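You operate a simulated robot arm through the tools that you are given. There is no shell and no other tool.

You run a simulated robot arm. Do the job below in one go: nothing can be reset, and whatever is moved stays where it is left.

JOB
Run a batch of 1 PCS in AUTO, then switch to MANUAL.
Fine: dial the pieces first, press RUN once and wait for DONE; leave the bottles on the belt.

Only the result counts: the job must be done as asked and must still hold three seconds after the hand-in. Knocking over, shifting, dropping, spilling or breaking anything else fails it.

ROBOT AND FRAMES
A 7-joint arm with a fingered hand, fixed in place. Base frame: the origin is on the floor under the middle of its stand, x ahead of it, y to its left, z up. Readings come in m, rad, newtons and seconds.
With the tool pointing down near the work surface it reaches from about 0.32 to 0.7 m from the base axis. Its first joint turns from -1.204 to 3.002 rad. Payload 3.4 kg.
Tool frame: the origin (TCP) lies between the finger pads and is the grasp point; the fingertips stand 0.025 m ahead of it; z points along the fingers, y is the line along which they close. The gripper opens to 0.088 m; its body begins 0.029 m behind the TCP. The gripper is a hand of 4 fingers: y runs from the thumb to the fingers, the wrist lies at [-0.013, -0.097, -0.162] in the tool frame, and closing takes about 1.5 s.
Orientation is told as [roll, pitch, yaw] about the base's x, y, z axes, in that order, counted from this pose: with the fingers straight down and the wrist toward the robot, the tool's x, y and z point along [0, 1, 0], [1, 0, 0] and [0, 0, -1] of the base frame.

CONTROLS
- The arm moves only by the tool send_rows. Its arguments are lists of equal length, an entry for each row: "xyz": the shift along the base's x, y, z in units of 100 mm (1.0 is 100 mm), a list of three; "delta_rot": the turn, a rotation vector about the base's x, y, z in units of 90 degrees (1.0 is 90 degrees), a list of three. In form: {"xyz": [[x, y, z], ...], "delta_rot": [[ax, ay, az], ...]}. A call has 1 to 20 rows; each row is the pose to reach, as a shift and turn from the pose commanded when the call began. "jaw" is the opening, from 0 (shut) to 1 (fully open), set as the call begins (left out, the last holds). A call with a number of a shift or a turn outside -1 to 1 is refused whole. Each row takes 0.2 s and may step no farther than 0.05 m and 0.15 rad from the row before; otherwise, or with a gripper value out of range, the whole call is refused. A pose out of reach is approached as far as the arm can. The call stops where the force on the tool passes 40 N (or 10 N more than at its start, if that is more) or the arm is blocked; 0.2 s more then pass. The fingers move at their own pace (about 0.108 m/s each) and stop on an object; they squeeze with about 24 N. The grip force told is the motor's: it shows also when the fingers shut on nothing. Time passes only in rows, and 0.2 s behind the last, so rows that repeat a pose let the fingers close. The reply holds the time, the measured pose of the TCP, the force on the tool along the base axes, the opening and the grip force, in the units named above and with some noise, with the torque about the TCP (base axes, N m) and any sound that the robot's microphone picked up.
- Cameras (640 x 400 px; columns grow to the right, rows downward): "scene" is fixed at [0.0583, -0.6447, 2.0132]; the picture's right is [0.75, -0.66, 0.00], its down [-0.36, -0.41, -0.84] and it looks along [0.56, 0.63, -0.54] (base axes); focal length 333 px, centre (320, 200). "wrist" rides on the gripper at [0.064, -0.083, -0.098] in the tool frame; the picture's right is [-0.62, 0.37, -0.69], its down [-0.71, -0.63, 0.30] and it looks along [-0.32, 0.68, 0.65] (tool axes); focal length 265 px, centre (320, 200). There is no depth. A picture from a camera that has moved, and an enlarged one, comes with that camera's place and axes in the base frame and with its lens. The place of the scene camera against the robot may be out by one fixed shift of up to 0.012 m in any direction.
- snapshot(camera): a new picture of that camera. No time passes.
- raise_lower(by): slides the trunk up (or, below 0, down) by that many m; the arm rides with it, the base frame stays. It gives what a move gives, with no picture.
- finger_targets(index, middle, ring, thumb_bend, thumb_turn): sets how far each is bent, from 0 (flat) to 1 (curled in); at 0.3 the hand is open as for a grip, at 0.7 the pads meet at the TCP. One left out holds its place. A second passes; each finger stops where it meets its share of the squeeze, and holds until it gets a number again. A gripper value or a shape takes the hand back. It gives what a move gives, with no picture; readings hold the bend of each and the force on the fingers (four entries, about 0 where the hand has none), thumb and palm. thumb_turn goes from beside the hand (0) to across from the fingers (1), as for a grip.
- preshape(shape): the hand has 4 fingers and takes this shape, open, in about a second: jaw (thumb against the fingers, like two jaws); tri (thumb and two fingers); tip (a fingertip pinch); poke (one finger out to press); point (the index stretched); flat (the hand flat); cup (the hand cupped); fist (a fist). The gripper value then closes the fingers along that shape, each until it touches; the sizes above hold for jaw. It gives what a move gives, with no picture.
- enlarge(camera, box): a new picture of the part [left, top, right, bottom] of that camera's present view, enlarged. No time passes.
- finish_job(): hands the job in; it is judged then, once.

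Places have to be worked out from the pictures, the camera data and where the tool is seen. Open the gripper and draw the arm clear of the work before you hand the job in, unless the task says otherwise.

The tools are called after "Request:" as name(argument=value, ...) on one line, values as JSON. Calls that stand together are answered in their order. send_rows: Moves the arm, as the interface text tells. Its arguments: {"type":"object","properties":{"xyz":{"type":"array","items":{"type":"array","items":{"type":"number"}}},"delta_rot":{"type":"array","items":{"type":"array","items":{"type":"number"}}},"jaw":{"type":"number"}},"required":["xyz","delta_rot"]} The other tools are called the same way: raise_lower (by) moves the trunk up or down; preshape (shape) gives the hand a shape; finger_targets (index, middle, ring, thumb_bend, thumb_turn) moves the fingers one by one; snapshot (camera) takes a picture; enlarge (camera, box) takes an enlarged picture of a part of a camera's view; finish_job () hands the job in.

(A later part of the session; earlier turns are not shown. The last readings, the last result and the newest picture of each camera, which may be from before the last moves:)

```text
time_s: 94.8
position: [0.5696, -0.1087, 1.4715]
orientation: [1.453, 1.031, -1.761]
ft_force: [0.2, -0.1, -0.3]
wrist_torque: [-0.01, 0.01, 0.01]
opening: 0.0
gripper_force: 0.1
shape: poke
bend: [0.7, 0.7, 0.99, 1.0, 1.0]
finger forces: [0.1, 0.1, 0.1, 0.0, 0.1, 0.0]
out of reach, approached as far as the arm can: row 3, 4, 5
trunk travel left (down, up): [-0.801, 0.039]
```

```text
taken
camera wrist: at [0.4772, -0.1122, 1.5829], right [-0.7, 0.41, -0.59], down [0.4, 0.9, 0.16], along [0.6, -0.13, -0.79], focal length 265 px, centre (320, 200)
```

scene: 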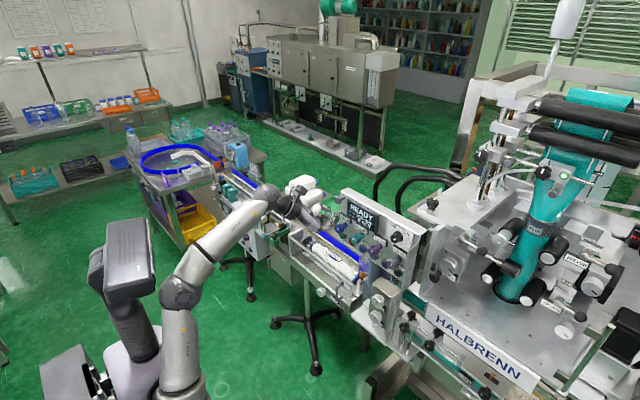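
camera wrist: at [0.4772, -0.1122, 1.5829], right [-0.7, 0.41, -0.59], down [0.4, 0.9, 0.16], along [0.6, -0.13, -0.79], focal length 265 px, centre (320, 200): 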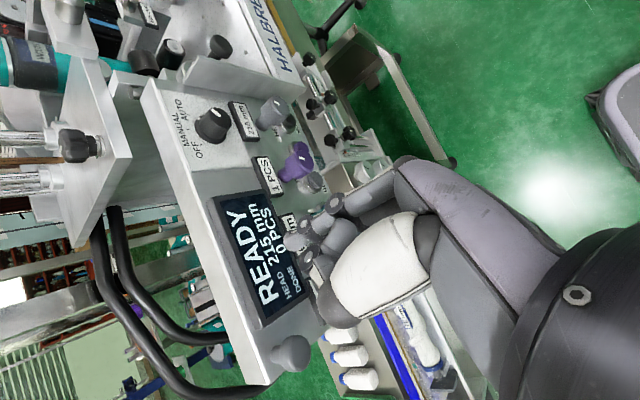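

The limits now make sense: moving left at fixed heading bends the wrist more, so the hand should be yawed toward +y (left), the opposite of what I tried. I'll lower the trunk 0.2 m and then turn the hand ~15° left with a slight upward tilt while moving toward RUN.

Request:
raise_lower(by=-0.18)

Request:
send_rows(xyz=[[0.05, 0.03, 0.03], [0.1, 0.06, 0.05], [0.15, 0.1, 0.05], [0.2, 0.14, 0.05]], delta_rot=[[0, -0.03, 0.055], [0, -0.06, 0.11], [0, -0.09, 0.165], [0, -0.12, 0.222]])

Request:
snapshot(camera="scene")

Request:
snapshot(camera="wrist")

```text
time_s: 96.8
position: [0.5686, -0.1077, 1.2923]
orientation: [1.456, 1.028, -1.758]
ft_force: [-0.6, -1.5, 1.2]
wrist_torque: [0.0, 0.0, -0.02]
opening: 0.0
gripper_force: 0.0
shape: poke
bend: [0.7, 0.7, 0.99, 1.0, 1.0]
finger forces: [0.0, 0.0, 0.1, 0.0, 0.0, 0.0]
trunk travel left (down, up): [-0.621, 0.219]
```

```text
time_s: 97.8
position: [0.5982, -0.0921, 1.3016]
orientation: [1.819, 0.997, -1.098]
ft_force: [-0.2, -0.4, 0.1]
wrist_torque: [0.01, -0.03, 0.0]
opening: 0.0
gripper_force: 0.0
shape: poke
bend: [0.7, 0.7, 0.99, 1.0, 1.0]
finger forces: [0.0, 0.1, 0.0, 0.0, 0.0, 0.0]
out of reach, approached as far as the arm can: row 2, 3, 4
trunk travel left (down, up): [-0.621, 0.219]
```

```text
taken
```

scene: 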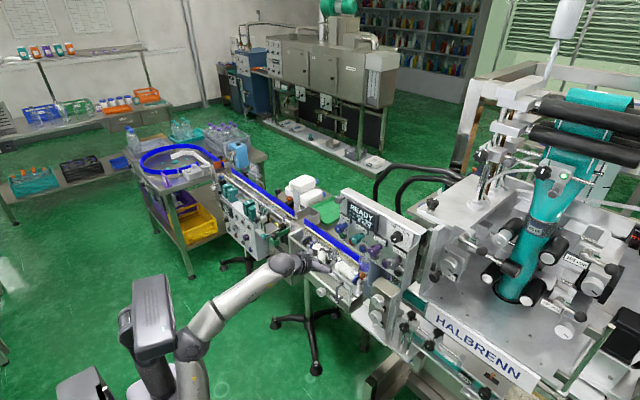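

```text
taken
camera wrist: at [0.4936, -0.1301, 1.3932], right [-0.67, 0.16, -0.73], down [0.03, 0.98, 0.19], along [0.75, 0.11, -0.66], focal length 265 px, centre (320, 200)
```

wrist: 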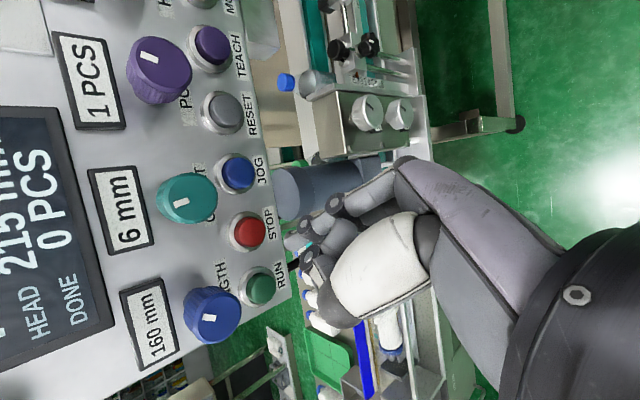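

The hand is now pointing ~15° left and 8° up, with only ~1 cm position error. I'll move toward a point ~25 mm short of RUN and check whether the arm follows.

Request:
send_rows(xyz=[[0.08, 0.12, -0.03], [0.16, 0.25, -0.06], [0.22, 0.36, -0.1], [0.27, 0.46, -0.1]], delta_rot=[[0, 0, 0], [0, 0, 0], [0, 0, 0], [0, 0, 0]])

Request:
snapshot(camera="wrist")

Request:
enlarge(camera="scene", box=[310, 205, 380, 265])

```text
time_s: 98.8
position: [0.6232, -0.0489, 1.2946]
orientation: [1.835, 1.002, -1.089]
ft_force: [-0.4, -0.7, 0.5]
wrist_torque: [0.02, 0.03, -0.01]
opening: 0.0
gripper_force: 0.0
shape: poke
bend: [0.7, 0.7, 0.99, 1.0, 1.0]
finger forces: [0.0, 0.1, 0.0, 0.1, 0.0, 0.0]
trunk travel left (down, up): [-0.621, 0.219]
```

```text
taken
camera wrist: at [0.5183, -0.0882, 1.3861], right [-0.66, 0.17, -0.73], down [0.03, 0.98, 0.2], along [0.75, 0.11, -0.65], focal length 265 px, centre (320, 200)
```

wrist: 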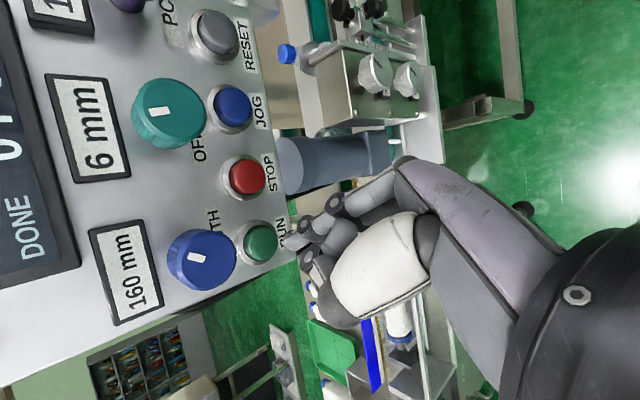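

```text
6.67 times, centred on (345, 235) of scene
camera zoom: at [0.0583, -0.6447, 2.0132], right [0.75, -0.66, 0.0], down [-0.36, -0.41, -0.84], along [0.56, 0.63, -0.54], focal length 2217 px, centre (153, -33)
```

zoom: 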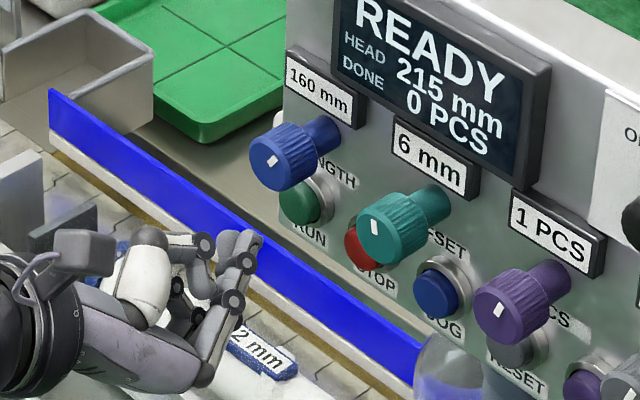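

The arm follows fully here: TCP (0.623, -0.049, 1.295). I'll zoom both views to compare fingertip and RUN button positions.

Request:
enlarge(camera="wrist", box=[200, 180, 360, 300])

Request:
enlarge(camera="scene", box=[320, 215, 360, 255])

```text
3.33 times, centred on (280, 240) of wrist
camera zoom: at [0.5183, -0.0882, 1.3861], right [-0.66, 0.17, -0.73], down [0.03, 0.98, 0.2], along [0.75, 0.11, -0.65], focal length 885 px, centre (453, 67)
```

zoom: 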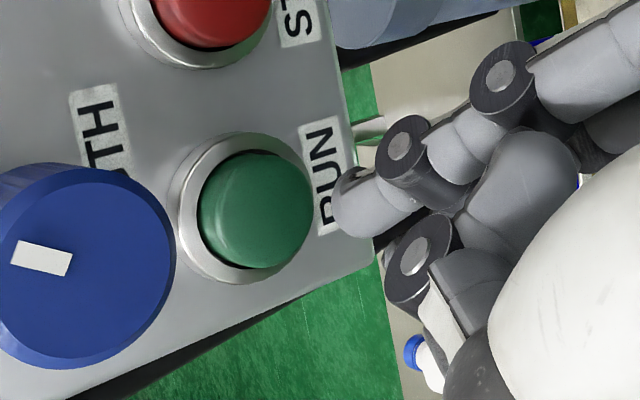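

```text
10.00 times, centred on (340, 235) of scene
camera zoom: at [0.0583, -0.6447, 2.0132], right [0.75, -0.66, 0.0], down [-0.36, -0.41, -0.84], along [0.56, 0.63, -0.54], focal length 3326 px, centre (120, -150)
```

zoom: 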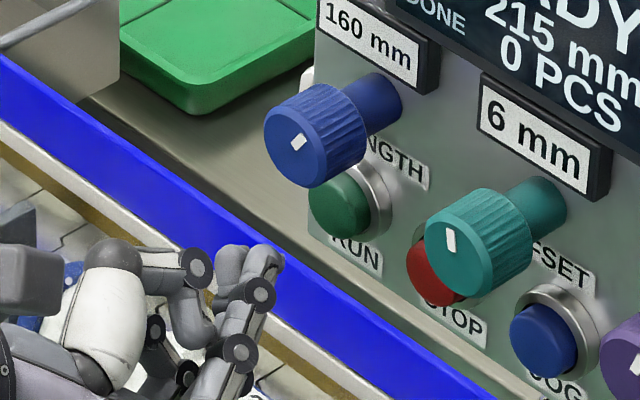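

The index tip is at about (0.654, -0.049, 1.299) and RUN at (0.686, -0.045, 1.300), with the thumb ~1 cm below the LENGTH knob. I'll centre it (+3 mm y, -1 mm z) and advance to just short of contact.

Request:
send_rows(xyz=[[0.05, 0.03, -0.01], [0.12, 0.03, -0.01], [0.2, 0.03, -0.01], [0.26, 0.03, -0.01]], delta_rot=[[0, 0, 0], [0, 0, 0], [0, 0, 0], [0, 0, 0]])

Request:
enlarge(camera="wrist", box=[200, 180, 360, 300])

Request:
enlarge(camera="scene", box=[320, 215, 360, 255])

```text
time_s: 99.8
position: [0.649, -0.0509, 1.298]
orientation: [1.845, 1.004, -1.085]
ft_force: [-0.1, 0.0, 1.1]
wrist_torque: [-0.03, 0.01, 0.02]
opening: 0.0002
gripper_force: 0.1
shape: poke
bend: [0.7, 0.7, 0.99, 1.0, 1.0]
finger forces: [0.0, 0.1, 0.0, 0.0, 0.0, 0.0]
trunk travel left (down, up): [-0.621, 0.219]
```

```text
3.33 times, centred on (280, 240) of wrist
camera zoom: at [0.5435, -0.089, 1.3884], right [-0.66, 0.18, -0.73], down [0.03, 0.98, 0.21], along [0.75, 0.11, -0.65], focal length 885 px, centre (453, 67)
```

zoom: 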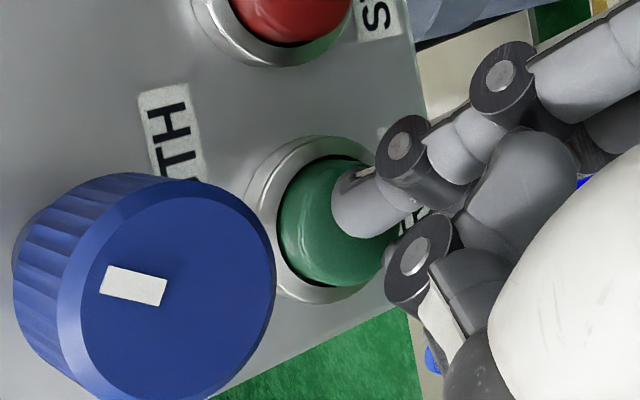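

```text
10.00 times, centred on (340, 235) of scene
camera zoom: at [0.0583, -0.6447, 2.0132], right [0.75, -0.66, 0.0], down [-0.36, -0.41, -0.84], along [0.56, 0.63, -0.54], focal length 3326 px, centre (120, -150)
```

zoom: 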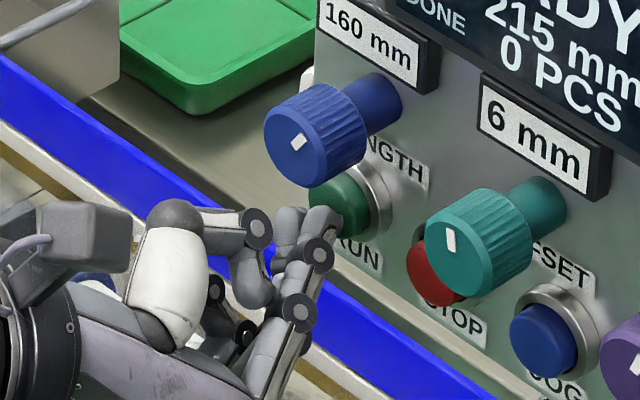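

The tip is right in front of the RUN cap, slightly right of and above centre. I'll correct by +5 mm y and -4 mm z and ease forward to contact.

Request:
send_rows(xyz=[[0, 0.03, -0.03], [0.0, 0.05, -0.05], [0.03, 0.05, -0.05], [0.06, 0.05, -0.05]], delta_rot=[[0, 0, 0], [0, 0, 0], [0, 0, 0], [0, 0, 0]])

Request:
enlarge(camera="scene", box=[320, 195, 380, 255])

Request:
enlarge(camera="wrist", box=[200, 180, 360, 300])

```text
time_s: 100.8
position: [0.6537, -0.0502, 1.2981]
orientation: [1.862, 1.009, -1.069]
ft_force: [-1.7, -1.1, 0.7]
wrist_torque: [0.01, -0.03, 0.0]
opening: 0.0
gripper_force: 0.0
shape: poke
bend: [0.7, 0.7, 0.99, 1.0, 1.0]
finger forces: [1.3, 0.0, 0.0, 0.0, 0.0, 0.0]
trunk travel left (down, up): [-0.621, 0.219]
```

```text
6.67 times, centred on (350, 225) of scene
camera zoom: at [0.0583, -0.6447, 2.0132], right [0.75, -0.66, 0.0], down [-0.36, -0.41, -0.84], along [0.56, 0.63, -0.54], focal length 2217 px, centre (120, 33)
```

zoom: 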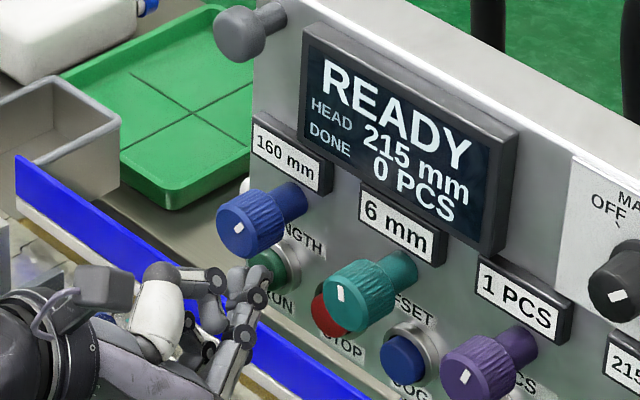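

```text
3.33 times, centred on (280, 240) of wrist
camera zoom: at [0.5472, -0.0888, 1.3876], right [-0.65, 0.18, -0.73], down [0.03, 0.98, 0.22], along [0.76, 0.12, -0.64], focal length 885 px, centre (453, 67)
```

zoom: 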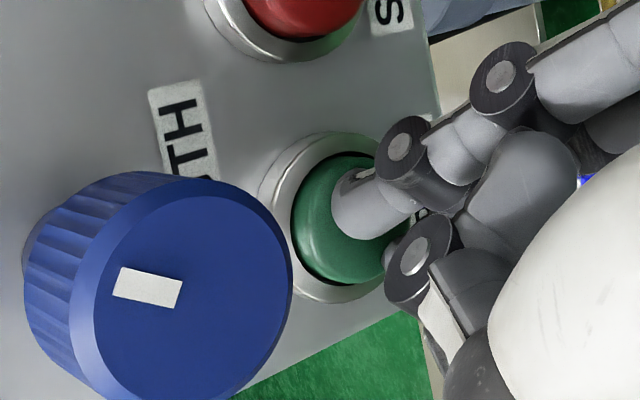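

The index reads 1.3 N: it's touching RUN. I'll press in by about 5 mm, hold, and look at the display.

Request:
send_rows(xyz=[[0.02, 0, 0], [0.04, 0, 0], [0.055, 0, 0]], delta_rot=[[0, 0, 0], [0, 0, 0], [0, 0, 0]])

Request:
enlarge(camera="scene", box=[320, 195, 380, 255])

```text
time_s: 101.6
position: [0.6567, -0.0516, 1.3002]
orientation: [1.871, 1.011, -1.066]
ft_force: [-3.7, 1.8, 0.7]
wrist_torque: [0.02, -0.02, 0.05]
opening: 0.0
gripper_force: 0.1
shape: poke
bend: [0.7, 0.7, 0.99, 1.0, 1.0]
finger forces: [3.7, 0.0, 0.0, 0.0, 0.0, 0.1]
trunk travel left (down, up): [-0.621, 0.219]
heard: click
```

```text
6.67 times, centred on (350, 225) of scene
camera zoom: at [0.0583, -0.6447, 2.0132], right [0.75, -0.66, 0.0], down [-0.36, -0.41, -0.84], along [0.56, 0.63, -0.54], focal length 2217 px, centre (120, 33)
```

zoom: 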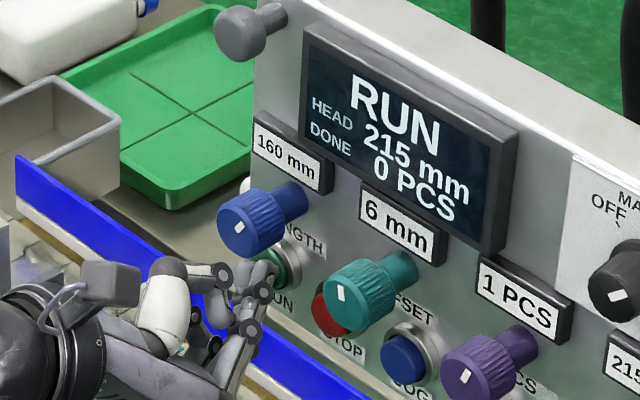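

A click was heard and the display now shows RUN. I'll retreat straight back right away (slightly down, away from the LENGTH knob) and let the batch run.

Request:
send_rows(xyz=[[-0.08, 0, -0.02], [-0.2, 0.0, -0.04], [-0.33, 0.02, -0.05], [-0.42, -0.1, -0.03], [-0.5, -0.25, -0.02]], delta_rot=[[0, 0, 0], [0, 0, 0], [0, 0, 0], [0, 0, 0], [0, 0, 0]])

Request:
enlarge(camera="scene", box=[320, 195, 400, 265])

Request:
snapshot(camera="scene")

```text
time_s: 102.8
position: [0.6113, -0.0608, 1.283]
orientation: [1.811, 0.992, -1.102]
ft_force: [0.1, 0.5, -0.4]
wrist_torque: [0.02, 0.01, -0.03]
opening: 0.0
gripper_force: 0.1
shape: poke
bend: [0.7, 0.7, 0.99, 1.0, 1.0]
finger forces: [0.0, 0.0, 0.0, 0.0, 0.1, 0.0]
trunk travel left (down, up): [-0.621, 0.219]
```

```text
5.71 times, centred on (360, 230) of scene
camera zoom: at [0.0583, -0.6447, 2.0132], right [0.75, -0.66, 0.0], down [-0.36, -0.41, -0.84], along [0.56, 0.63, -0.54], focal length 1900 px, centre (91, 29)
```

zoom: 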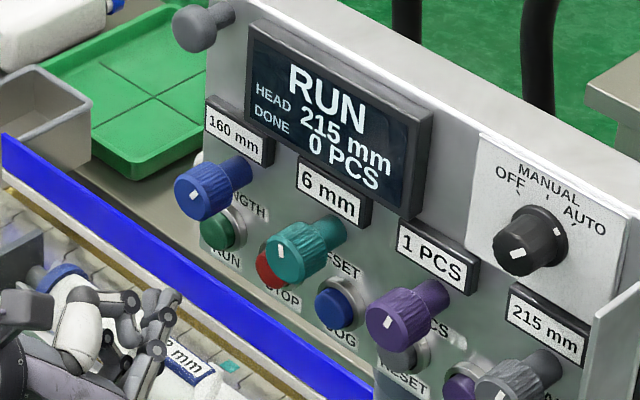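

```text
taken
```

scene: 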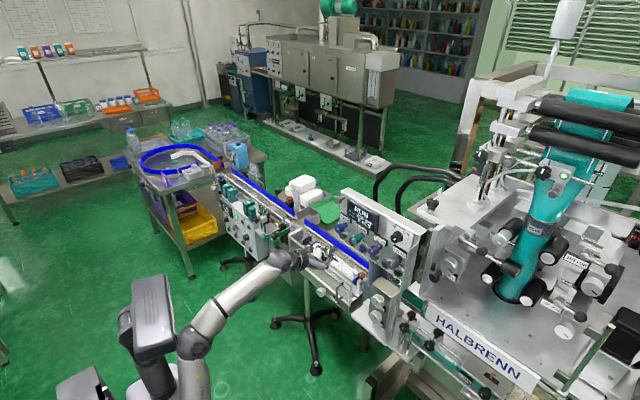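

The batch is running (display RUN, DONE 0 PCS). I'll wait a few seconds here, clear of everything.

Request:
send_rows(xyz=[[0, 0, 0], [0, 0, 0], [0, 0, 0], [0, 0, 0], [0, 0, 0], [0, 0, 0], [0, 0, 0], [0, 0, 0], [0, 0, 0], [0, 0, 0], [0, 0, 0], [0, 0, 0], [0, 0, 0], [0, 0, 0], [0, 0, 0], [0, 0, 0], [0, 0, 0], [0, 0, 0], [0, 0, 0], [0, 0, 0]], delta_rot=[[0, 0, 0], [0, 0, 0], [0, 0, 0], [0, 0, 0], [0, 0, 0], [0, 0, 0], [0, 0, 0], [0, 0, 0], [0, 0, 0], [0, 0, 0], [0, 0, 0], [0, 0, 0], [0, 0, 0], [0, 0, 0], [0, 0, 0], [0, 0, 0], [0, 0, 0], [0, 0, 0], [0, 0, 0], [0, 0, 0]])

Request:
enlarge(camera="scene", box=[320, 195, 400, 265])

```text
time_s: 107.0
position: [0.6123, -0.0603, 1.2828]
orientation: [1.809, 0.991, -1.106]
ft_force: [-0.1, 0.5, -0.3]
wrist_torque: [0.01, 0.02, -0.02]
opening: 0.0002
gripper_force: 0.2
shape: poke
bend: [0.7, 0.7, 0.99, 1.0, 1.0]
finger forces: [0.0, 0.1, 0.0, 0.1, 0.0, 0.1]
trunk travel left (down, up): [-0.621, 0.219]
```

```text
5.71 times, centred on (360, 230) of scene
camera zoom: at [0.0583, -0.6447, 2.0132], right [0.75, -0.66, 0.0], down [-0.36, -0.41, -0.84], along [0.56, 0.63, -0.54], focal length 1900 px, centre (91, 29)
```

zoom: 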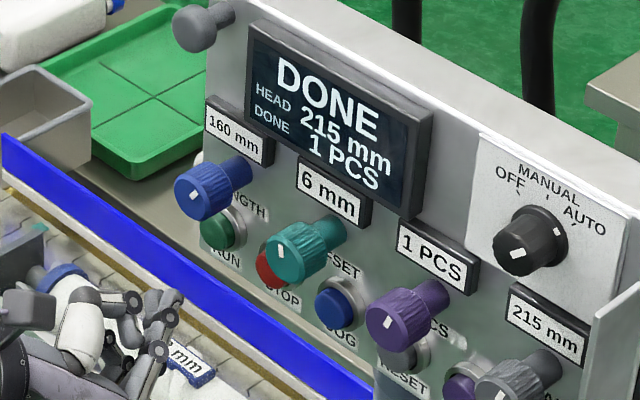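

Display shows DONE with 1 PCS. Now for the switch to MANUAL: I'll take the hand back to the straight 160° twist while moving right and staying clear of the panel, and reopen the jaw shape on the way.

Request:
send_rows(xyz=[[-0.08, -0.2, 0.1], [-0.16, -0.4, 0.2], [-0.24, -0.6, 0.3], [-0.3, -0.8, 0.4], [-0.35, -1.0, 0.5]], delta_rot=[[0.024, 0.02, -0.031], [0.049, 0.041, -0.063], [0.073, 0.061, -0.094], [0.098, 0.082, -0.126], [0.122, 0.102, -0.157]])

Request:
preshape(shape="jaw")

Request:
snapshot(camera="scene")

```text
time_s: 108.2
position: [0.5774, -0.1605, 1.3329]
orientation: [1.557, 1.213, -1.582]
ft_force: [0.3, 0.1, 0.2]
wrist_torque: [-0.01, 0.01, -0.01]
opening: 0.0
gripper_force: 0.0
shape: poke
bend: [0.7, 0.7, 0.99, 1.0, 1.0]
finger forces: [0.0, 0.0, 0.0, 0.0, 0.1, 0.0]
trunk travel left (down, up): [-0.621, 0.219]
```

```text
time_s: 109.1
position: [0.5777, -0.1602, 1.3334]
orientation: [1.559, 1.213, -1.579]
ft_force: [0.0, 0.5, 0.4]
wrist_torque: [0.01, -0.01, 0.01]
opening: 0.0876
gripper_force: 0.1
shape: jaw
bend: [0.3, 0.3, 0.3, 0.3, 0.98]
finger forces: [0.0, 0.0, 0.1, 0.0, 0.1, 0.0]
trunk travel left (down, up): [-0.621, 0.219]
```

```text
taken
```

scene: 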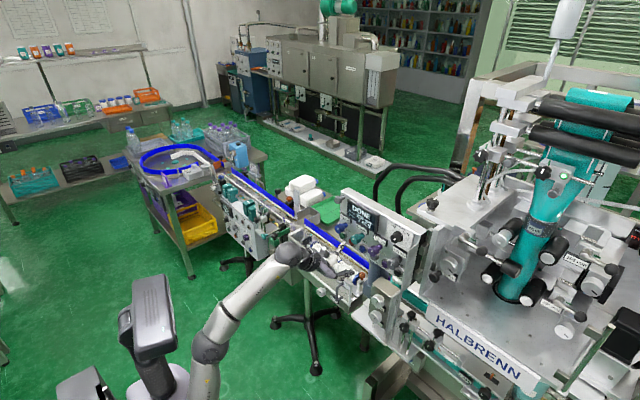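

Good posture: roll ~159°, no reach warnings. I'll raise the trunk 0.13 m (as used for the selector before) and move in front of the selector with the fingers half open.

Request:
raise_lower(by=0.13)

Request:
send_rows(xyz=[[0, -0.2, -0.08], [0, -0.4, -0.16], [0.05, -0.6, -0.25], [0.1, -0.8, -0.33], [0.2, -0.94, -0.4]], delta_rot=[[0, 0, 0], [0, 0, 0], [0, 0, 0], [0, 0, 0], [0, 0, 0]], jaw=0.55)

Request:
enlarge(camera="wrist", box=[160, 130, 360, 290])

Request:
snapshot(camera="scene")

```text
time_s: 110.6
position: [0.5784, -0.1595, 1.4615]
orientation: [1.558, 1.214, -1.578]
ft_force: [0.4, 0.0, 0.4]
wrist_torque: [0.04, -0.03, 0.0]
opening: 0.0881
gripper_force: 0.1
shape: jaw
bend: [0.3, 0.3, 0.3, 0.3, 0.98]
finger forces: [0.0, 0.1, 0.0, 0.0, 0.0, 0.1]
trunk travel left (down, up): [-0.751, 0.089]
```

```text
time_s: 111.8
position: [0.5992, -0.2558, 1.4201]
orientation: [1.556, 1.216, -1.583]
ft_force: [0.1, -1.2, -0.2]
wrist_torque: [-0.01, -0.01, -0.01]
opening: 0.0488
gripper_force: 0.1
shape: jaw
bend: [0.74, 0.42, 0.39, 0.67, 1.0]
finger forces: [0.0, 0.1, 0.1, 0.0, 0.1, 0.1]
trunk travel left (down, up): [-0.751, 0.089]
```

```text
2.50 times, centred on (260, 210) of wrist
camera zoom: at [0.5011, -0.2857, 1.5235], right [-0.7, 0.45, -0.56], down [0.3, 0.89, 0.34], along [0.65, 0.07, -0.76], focal length 664 px, centre (470, 175)
```

zoom: 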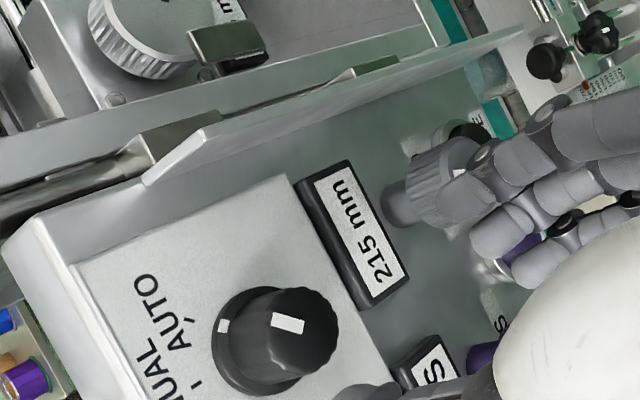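

```text
taken
```

scene: 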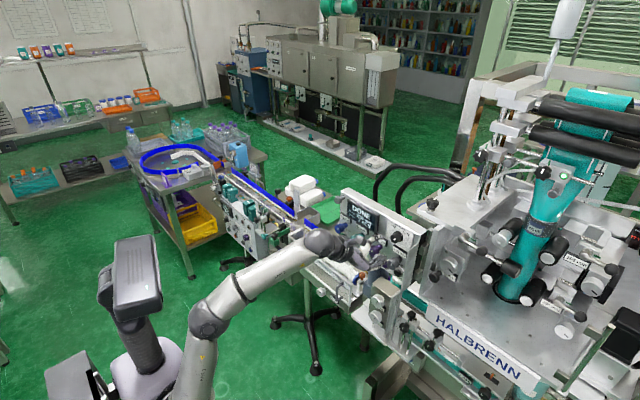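

Aligned at 160° twist in front of the selector (AUTO). I'll add 9° of twist for more counter-clockwise range, correct height, and advance partway.

Request:
send_rows(xyz=[[0.05, 0.01, 0.02], [0.12, 0.01, 0.035], [0.2, 0.01, 0.035]], delta_rot=[[0.04, 0, 0], [0.08, 0, 0], [0.1, 0, 0]])

Request:
enlarge(camera="wrist", box=[180, 150, 380, 310])

```text
time_s: 112.6
position: [0.6188, -0.2541, 1.4261]
orientation: [1.55, 1.37, -1.588]
ft_force: [-0.6, -0.2, -0.2]
wrist_torque: [-0.01, -0.01, 0.0]
opening: 0.0489
gripper_force: 0.0
shape: jaw
bend: [0.74, 0.42, 0.39, 0.67, 1.0]
finger forces: [0.1, 0.0, 0.0, 0.0, 0.1, 0.1]
trunk travel left (down, up): [-0.751, 0.089]
```

```text
2.50 times, centred on (280, 230) of wrist
camera zoom: at [0.5205, -0.3001, 1.5219], right [-0.7, 0.53, -0.48], down [0.3, 0.83, 0.47], along [0.65, 0.18, -0.74], focal length 664 px, centre (420, 125)
```

zoom: 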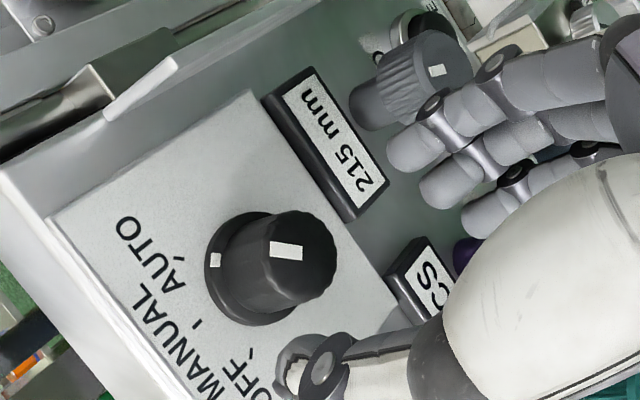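

On-axis at x≈0.619. I'll advance the remaining ~37 mm.

Request:
send_rows(xyz=[[0.1, -0.005, -0.02], [0.19, -0.005, -0.02], [0.28, -0.005, -0.02], [0.37, -0.005, -0.02]], delta_rot=[[0, 0, 0], [0, 0, 0], [0, 0, 0], [0, 0, 0]])

Request:
enlarge(camera="wrist", box=[200, 150, 400, 310])

Request:
enlarge(camera="scene", box=[360, 200, 420, 260])

```text
time_s: 113.6
position: [0.6517, -0.2548, 1.4202]
orientation: [1.548, 1.37, -1.591]
ft_force: [0.4, 0.5, 0.2]
wrist_torque: [0.02, -0.01, 0.03]
opening: 0.0489
gripper_force: 0.1
shape: jaw
bend: [0.74, 0.42, 0.39, 0.67, 1.0]
finger forces: [0.0, 0.0, 0.0, 0.0, 0.0, 0.0]
out of reach, approached as far as the arm can: row 4
trunk travel left (down, up): [-0.751, 0.089]
```

```text
2.50 times, centred on (300, 230) of wrist
camera zoom: at [0.5541, -0.3007, 1.5168], right [-0.7, 0.53, -0.48], down [0.3, 0.83, 0.47], along [0.65, 0.18, -0.74], focal length 664 px, centre (370, 125)
```

zoom: 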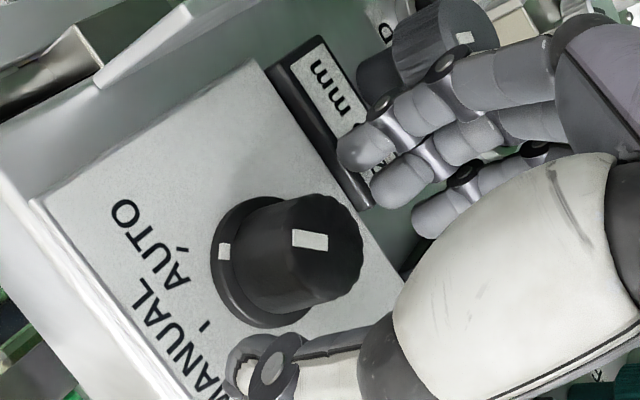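

```text
6.67 times, centred on (390, 230) of scene
camera zoom: at [0.0583, -0.6447, 2.0132], right [0.75, -0.66, 0.0], down [-0.36, -0.41, -0.84], along [0.56, 0.63, -0.54], focal length 2217 px, centre (-147, 0)
```

zoom: 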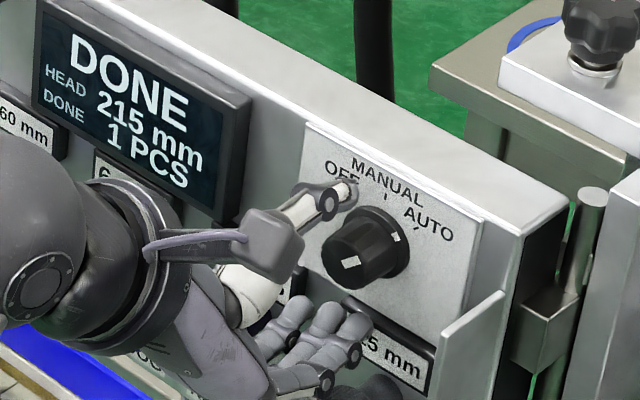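

The last row was just out of reach, leaving the TCP ~3.5 mm low. I'll take off 6° of twist, which relaxes the reach, and correct the position before gripping.

Request:
send_rows(xyz=[[0, 0, 0.02], [0.02, 0, 0.035], [0.035, 0, 0.035]], delta_rot=[[-0.04, 0, 0], [-0.07, 0, 0], [-0.07, 0, 0]])

Request:
enlarge(camera="wrist", box=[200, 150, 400, 310])

```text
time_s: 114.4
position: [0.6558, -0.2552, 1.4241]
orientation: [1.557, 1.261, -1.582]
ft_force: [0.4, 0.0, -0.2]
wrist_torque: [-0.02, 0.0, -0.03]
opening: 0.0488
gripper_force: 0.0
shape: jaw
bend: [0.74, 0.42, 0.39, 0.67, 1.0]
finger forces: [0.0, 0.0, 0.0, 0.0, 0.0, 0.0]
trunk travel left (down, up): [-0.751, 0.089]
```

```text
2.50 times, centred on (300, 230) of wrist
camera zoom: at [0.5577, -0.2896, 1.5252], right [-0.7, 0.48, -0.54], down [0.3, 0.87, 0.38], along [0.65, 0.1, -0.75], focal length 664 px, centre (370, 125)
```

zoom: 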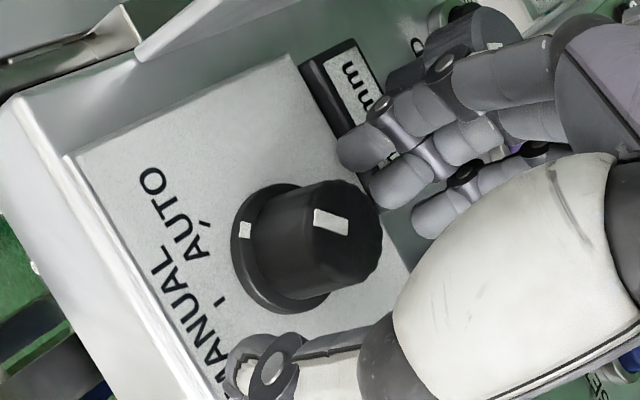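

Exactly on the selector's axis now at (0.656, -0.255, 1.424), 162° twist. I'll close on the cap.

Request:
send_rows(xyz=[[0, 0, 0], [0, 0, 0], [0, 0, 0], [0, 0, 0], [0, 0, 0], [0, 0, 0]], delta_rot=[[0, 0, 0], [0, 0, 0], [0, 0, 0], [0, 0, 0], [0, 0, 0], [0, 0, 0]], jaw=0.15)

Request:
enlarge(camera="scene", box=[360, 200, 420, 260])

```text
time_s: 115.8
position: [0.6558, -0.2532, 1.4248]
orientation: [1.559, 1.26, -1.579]
ft_force: [1.2, 0.2, 0.0]
wrist_torque: [0.02, 0.03, -0.03]
opening: 0.018
gripper_force: 23.6
shape: jaw
bend: [0.73, 0.59, 0.65, 0.75, 1.0]
finger forces: [14.5, 5.8, 0.0, 0.1, 20.0, 0.0]
trunk travel left (down, up): [-0.751, 0.089]
```

```text
6.67 times, centred on (390, 230) of scene
camera zoom: at [0.0583, -0.6447, 2.0132], right [0.75, -0.66, 0.0], down [-0.36, -0.41, -0.84], along [0.56, 0.63, -0.54], focal length 2217 px, centre (-147, 0)
```

zoom: 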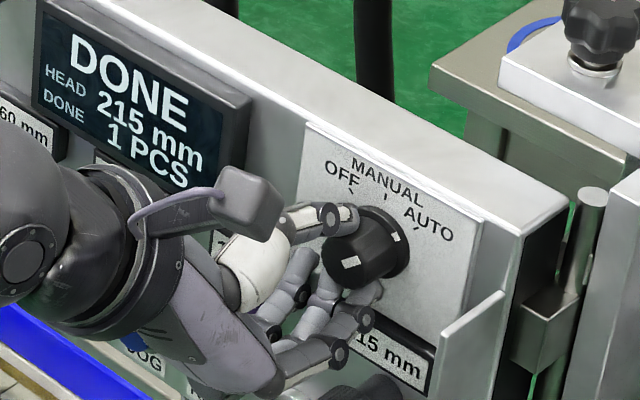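

The grip on the selector is balanced. I'll turn counter-clockwise 27° first, in gentle steps.

Request:
send_rows(xyz=[[0, 0, 0], [0, 0, 0], [0, 0, 0], [0, 0, 0], [0, 0, 0], [0, 0, 0]], delta_rot=[[-0.05, 0, 0], [-0.1, 0, 0], [-0.15, 0, 0], [-0.2, 0, 0], [-0.25, 0, 0], [-0.3, 0, 0]])

Request:
enlarge(camera="scene", box=[360, 200, 420, 260])

Request:
enlarge(camera="wrist", box=[200, 150, 400, 310])

```text
time_s: 117.2
position: [0.6625, -0.2548, 1.4349]
orientation: [1.542, 0.818, -1.597]
ft_force: [-19.6, 2.9, -12.8]
wrist_torque: [0.07, 0.53, -0.06]
opening: 0.0201
gripper_force: 24.2
shape: jaw
bend: [0.73, 0.5, 0.71, 0.78, 1.0]
finger forces: [15.5, 15.2, 4.3, 0.0, 21.5, 0.1]
out of reach, approached as far as the arm can: row 2, 3, 4, 5, 6
trunk travel left (down, up): [-0.751, 0.089]
stopped in row 6: the force on the tool passed its limit at 41 N (the readings are from after the stop); the commanded pose is now the measured one
```

```text
6.67 times, centred on (390, 230) of scene
camera zoom: at [0.0583, -0.6447, 2.0132], right [0.75, -0.66, 0.0], down [-0.36, -0.41, -0.84], along [0.56, 0.63, -0.54], focal length 2217 px, centre (-147, 0)
```

zoom: 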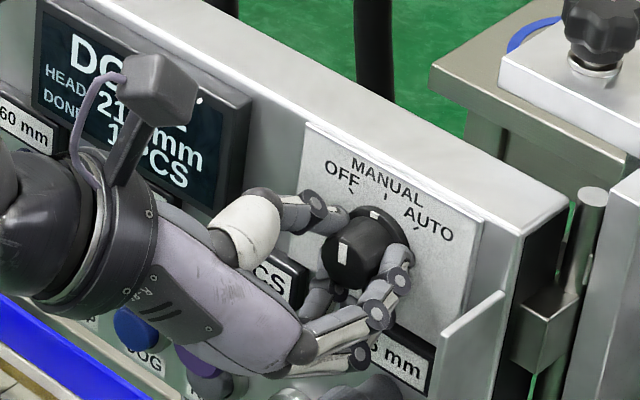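

```text
2.50 times, centred on (300, 230) of wrist
camera zoom: at [0.5658, -0.2439, 1.5428], right [-0.7, 0.2, -0.68], down [0.31, 0.95, -0.03], along [0.64, -0.23, -0.73], focal length 664 px, centre (370, 125)
```

zoom: 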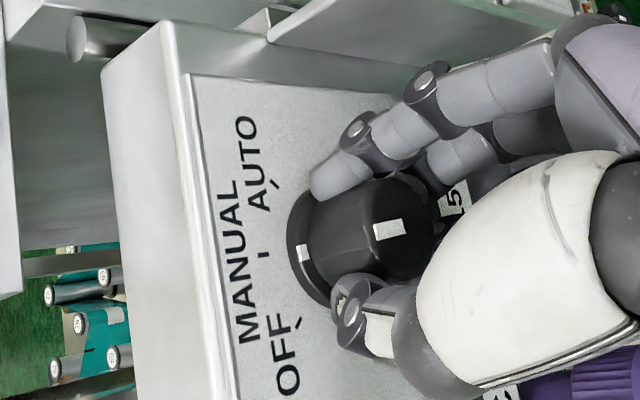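

The arm hit a limit and stopped on force, but the selector's marks now match the original MANUAL position. The commanded pose was reset to the measured one, so I'll release by opening in place with no motion.

Request:
send_rows(xyz=[[0, 0, 0], [0, 0, 0], [0, 0, 0]], delta_rot=[[0, 0, 0], [0, 0, 0], [0, 0, 0]], jaw=0.6)

Request:
enlarge(camera="scene", box=[360, 200, 420, 260])

Request:
enlarge(camera="wrist", box=[200, 150, 400, 310])

```text
time_s: 118.0
position: [0.6632, -0.2549, 1.4366]
orientation: [1.554, 0.816, -1.584]
ft_force: [-8.0, -0.8, 3.0]
wrist_torque: [-0.07, 0.07, -0.2]
opening: 0.0511
gripper_force: 0.0
shape: jaw
bend: [0.74, 0.41, 0.37, 0.65, 1.0]
finger forces: [5.6, 2.0, 0.0, 0.0, 0.4, 0.1]
trunk travel left (down, up): [-0.751, 0.089]
```

```text
6.67 times, centred on (390, 230) of scene
camera zoom: at [0.0583, -0.6447, 2.0132], right [0.75, -0.66, 0.0], down [-0.36, -0.41, -0.84], along [0.56, 0.63, -0.54], focal length 2217 px, centre (-147, 0)
```

zoom: 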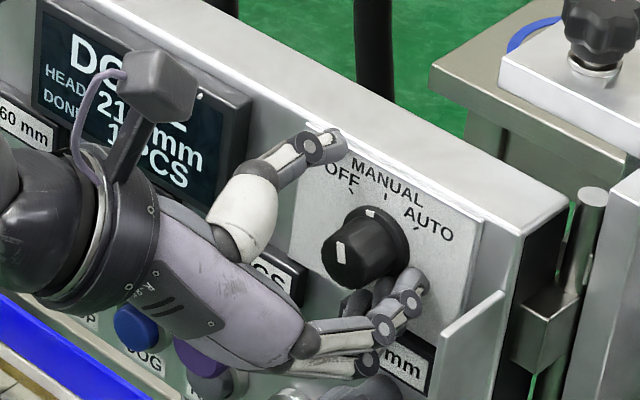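

```text
2.50 times, centred on (300, 230) of wrist
camera zoom: at [0.5669, -0.2431, 1.5437], right [-0.7, 0.2, -0.69], down [0.31, 0.95, -0.04], along [0.65, -0.23, -0.73], focal length 664 px, centre (370, 125)
```

zoom: 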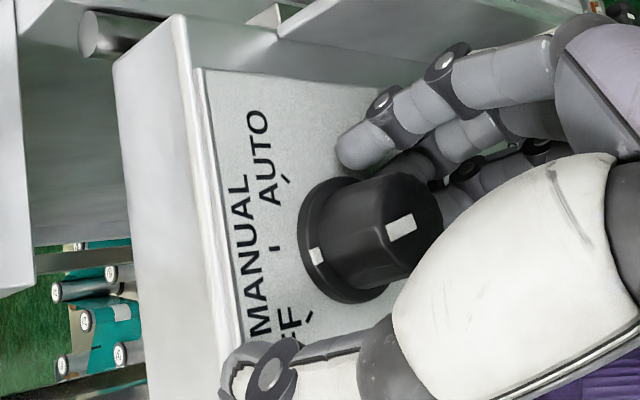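

The thumb is off; index and middle still touch lightly (5.6 N). I'll zoom in to check the selector's exact angle before moving.

Request:
enlarge(camera="scene", box=[380, 218, 412, 244])

Request:
enlarge(camera="wrist", box=[260, 180, 360, 260])

```text
15.38 times, centred on (396, 231) of scene
camera zoom: at [0.0583, -0.6447, 2.0132], right [0.75, -0.66, 0.0], down [-0.36, -0.41, -0.84], along [0.56, 0.63, -0.54], focal length 5117 px, centre (-849, -277)
```

zoom: 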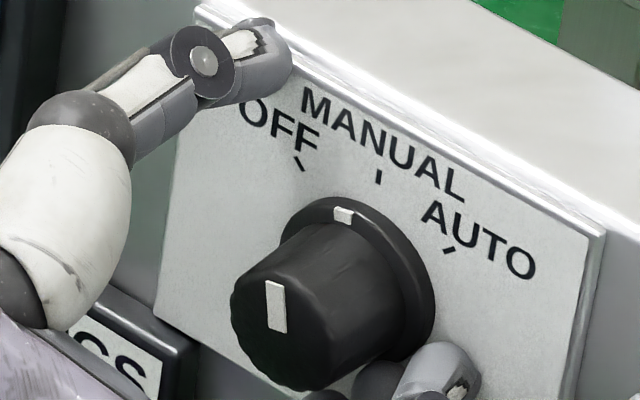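

```text
5.00 times, centred on (310, 220) of wrist
camera zoom: at [0.5669, -0.2431, 1.5437], right [-0.7, 0.2, -0.69], down [0.31, 0.95, -0.04], along [0.65, -0.23, -0.73], focal length 1327 px, centre (370, 100)
```

zoom: 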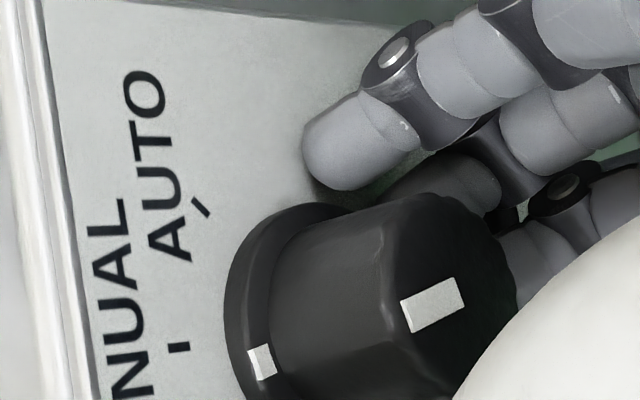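

The selector sits ~10° past MANUAL toward OFF only because a finger is still leaning on it. I'll open the fingers a bit further, with no arm motion, to take that contact off.

Request:
send_rows(xyz=[[0, 0, 0], [0, 0, 0]], delta_rot=[[0, 0, 0], [0, 0, 0]], jaw=0.75)

Request:
enlarge(camera="scene", box=[380, 218, 412, 244])

Request:
enlarge(camera="wrist", box=[200, 150, 400, 310])

```text
time_s: 118.6
position: [0.6643, -0.254, 1.4352]
orientation: [1.552, 0.815, -1.589]
ft_force: [-7.5, 0.9, 3.3]
wrist_torque: [-0.01, 0.17, -0.18]
opening: 0.0643
gripper_force: 0.0
shape: jaw
bend: [0.27, 0.36, 0.33, 0.54, 0.99]
finger forces: [1.8, 5.5, 0.4, 0.0, 0.0, 0.0]
trunk travel left (down, up): [-0.751, 0.089]
```

```text
15.38 times, centred on (396, 231) of scene
camera zoom: at [0.0583, -0.6447, 2.0132], right [0.75, -0.66, 0.0], down [-0.36, -0.41, -0.84], along [0.56, 0.63, -0.54], focal length 5117 px, centre (-849, -277)
```

zoom: 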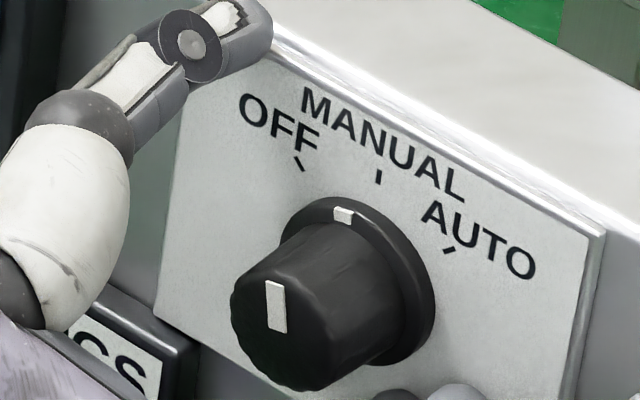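

```text
2.50 times, centred on (300, 230) of wrist
camera zoom: at [0.5677, -0.2424, 1.5429], right [-0.7, 0.2, -0.68], down [0.31, 0.95, -0.04], along [0.64, -0.23, -0.73], focal length 664 px, centre (370, 125)
```

zoom: 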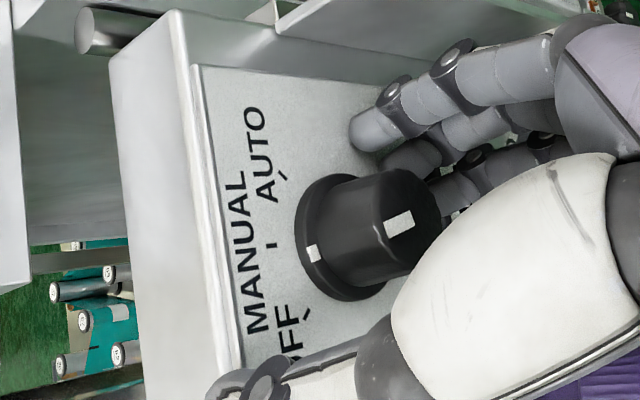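

The fingers are off the cap (they now just lean on the plate), and the selector stayed ~10° short of exact MANUAL, so there is no snap. I'll back straight out a little, then re-grip and fine-adjust it clockwise.

Request:
send_rows(xyz=[[-0.08, 0, 0], [-0.18, 0, 0], [-0.3, 0, 0], [-0.42, 0, 0]], delta_rot=[[0, 0, 0], [0, 0, 0], [0, 0, 0], [0, 0, 0]])

Request:
enlarge(camera="scene", box=[380, 218, 412, 244])

Request:
snapshot(camera="scene")

```text
time_s: 119.6
position: [0.6489, -0.2569, 1.4544]
orientation: [1.545, 0.816, -1.595]
ft_force: [0.9, -0.3, -0.6]
wrist_torque: [0.04, 0.02, 0.01]
opening: 0.066
gripper_force: 0.0
shape: jaw
bend: [0.27, 0.36, 0.32, 0.54, 0.99]
finger forces: [0.0, 0.1, 0.6, 0.0, 0.1, 0.1]
out of reach, approached as far as the arm can: row 1, 2, 3, 4
trunk travel left (down, up): [-0.751, 0.089]
```

```text
15.38 times, centred on (396, 231) of scene
camera zoom: at [0.0583, -0.6447, 2.0132], right [0.75, -0.66, 0.0], down [-0.36, -0.41, -0.84], along [0.56, 0.63, -0.54], focal length 5117 px, centre (-849, -277)
```

zoom: 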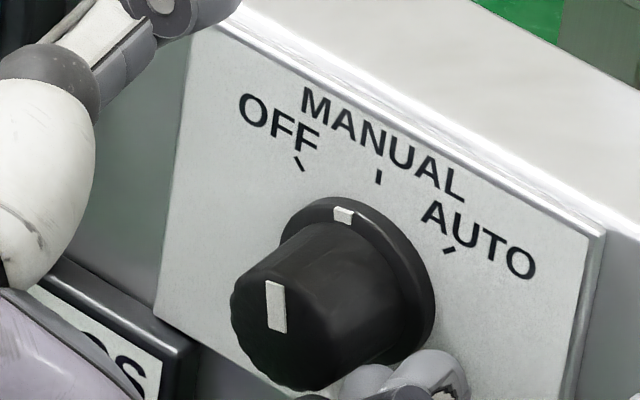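

```text
taken
```

scene: 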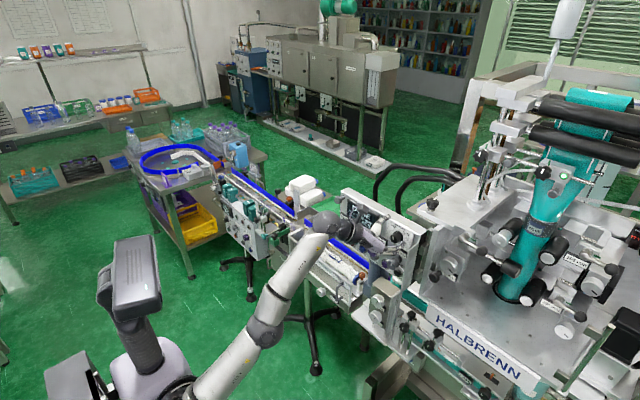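

The hand drifted up ~2 cm while backing (posture limit), leaving a finger just under the cap; the selector hasn't moved. Lowering the trunk by 3 cm will re-centre the hand on the selector without changing the arm posture.

Request:
raise_lower(by=-0.03)

Request:
enlarge(camera="scene", box=[370, 210, 420, 260])

Request:
enlarge(camera="wrist", box=[200, 150, 400, 310])

```text
time_s: 120.4
position: [0.6492, -0.2567, 1.4246]
orientation: [1.546, 0.816, -1.592]
ft_force: [0.5, 0.5, 0.7]
wrist_torque: [0.0, 0.05, 0.05]
opening: 0.0656
gripper_force: 0.2
shape: jaw
bend: [0.27, 0.36, 0.32, 0.54, 0.99]
finger forces: [0.1, 0.0, 0.0, 0.0, 0.1, 0.0]
trunk travel left (down, up): [-0.721, 0.119]
```

```text
8.00 times, centred on (395, 235) of scene
camera zoom: at [0.0583, -0.6447, 2.0132], right [0.75, -0.66, 0.0], down [-0.36, -0.41, -0.84], along [0.56, 0.63, -0.54], focal length 2661 px, centre (-280, -80)
```

zoom: 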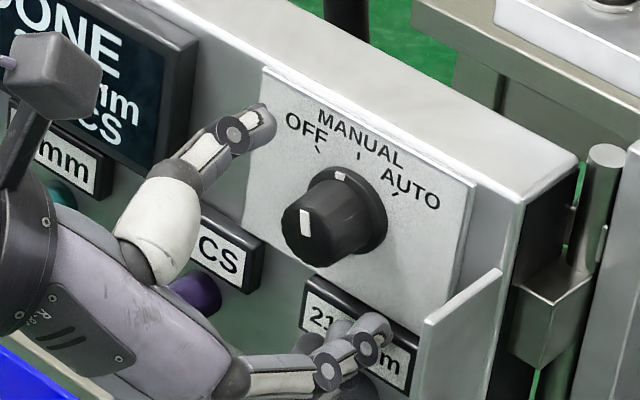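

```text
2.50 times, centred on (300, 230) of wrist
camera zoom: at [0.5526, -0.2446, 1.5322], right [-0.7, 0.2, -0.68], down [0.31, 0.95, -0.04], along [0.64, -0.23, -0.73], focal length 664 px, centre (370, 125)
```

zoom: 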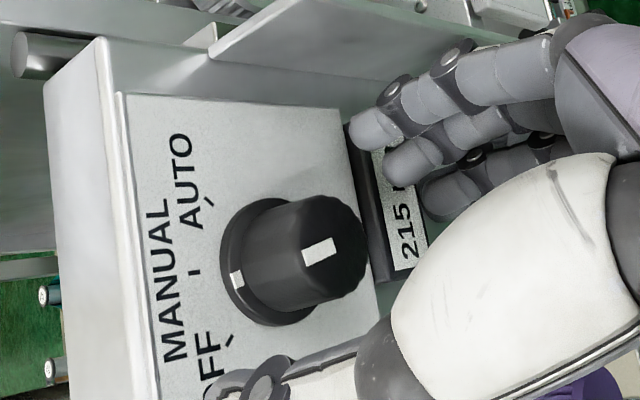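

The hand is centred on the selector again, free of contact. I'll ease forward 4 mm and close for the fine adjustment.

Request:
send_rows(xyz=[[0.02, 0.01, 0], [0.04, 0.01, 0]], delta_rot=[[0, 0, 0], [0, 0, 0]])

Request:
send_rows(xyz=[[0, 0, 0], [0, 0, 0], [0, 0, 0], [0, 0, 0], [0, 0, 0], [0, 0, 0]], delta_rot=[[0, 0, 0], [0, 0, 0], [0, 0, 0], [0, 0, 0], [0, 0, 0], [0, 0, 0]], jaw=0.15)

Request:
enlarge(camera="scene", box=[380, 218, 412, 244])

```text
time_s: 121.0
position: [0.6519, -0.2548, 1.4234]
orientation: [1.546, 0.817, -1.593]
ft_force: [-0.3, -0.1, -0.8]
wrist_torque: [0.0, 0.03, 0.01]
opening: 0.0657
gripper_force: 0.1
shape: jaw
bend: [0.27, 0.36, 0.32, 0.54, 0.99]
finger forces: [0.0, 0.0, 0.0, 0.0, 0.0, 0.0]
trunk travel left (down, up): [-0.721, 0.119]
```

```text
time_s: 122.4
position: [0.6516, -0.2557, 1.4234]
orientation: [1.546, 0.815, -1.591]
ft_force: [1.3, -1.1, 2.5]
wrist_torque: [-0.02, -0.04, -0.03]
opening: 0.0168
gripper_force: 24.4
shape: jaw
bend: [0.73, 0.59, 0.66, 0.74, 1.0]
finger forces: [14.3, 6.5, 0.0, 0.0, 21.6, 0.0]
trunk travel left (down, up): [-0.721, 0.119]
```

```text
15.38 times, centred on (396, 231) of scene
camera zoom: at [0.0583, -0.6447, 2.0132], right [0.75, -0.66, 0.0], down [-0.36, -0.41, -0.84], along [0.56, 0.63, -0.54], focal length 5117 px, centre (-849, -277)
```

zoom: 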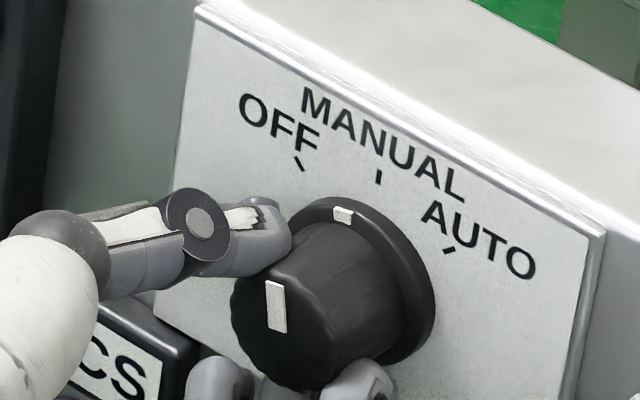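

Good grip, and the selector hasn't moved while closing. I'll turn it clockwise about 9° and compare with the original MANUAL picture (flange mark at (357,222), face mark at (282,308)).

Request:
send_rows(xyz=[[0, 0, 0], [0, 0, 0], [0, 0, 0]], delta_rot=[[0.035, 0, 0], [0.07, 0, 0], [0.1, 0, 0]])

Request:
enlarge(camera="scene", box=[380, 218, 412, 244])

```text
time_s: 123.2
position: [0.6502, -0.2542, 1.4198]
orientation: [1.544, 0.926, -1.591]
ft_force: [14.3, 0.6, 16.0]
wrist_torque: [-0.09, -0.26, 0.02]
opening: 0.0147
gripper_force: 23.9
shape: jaw
bend: [0.73, 0.63, 0.66, 0.73, 0.99]
finger forces: [11.9, 3.2, 0.0, 0.1, 26.9, 0.0]
out of reach, approached as far as the arm can: row 1, 2, 3
trunk travel left (down, up): [-0.721, 0.119]
```

```text
15.38 times, centred on (396, 231) of scene
camera zoom: at [0.0583, -0.6447, 2.0132], right [0.75, -0.66, 0.0], down [-0.36, -0.41, -0.84], along [0.56, 0.63, -0.54], focal length 5117 px, centre (-849, -277)
```

zoom: 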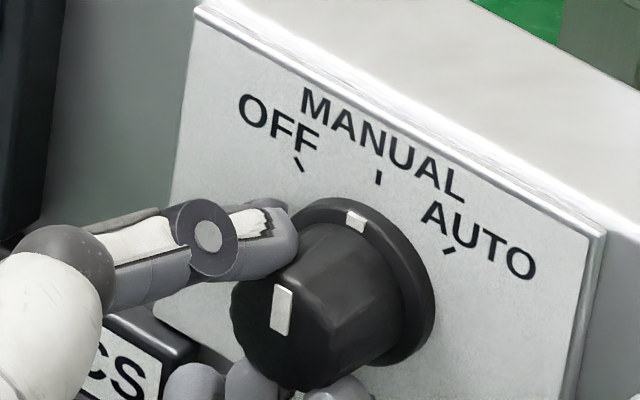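

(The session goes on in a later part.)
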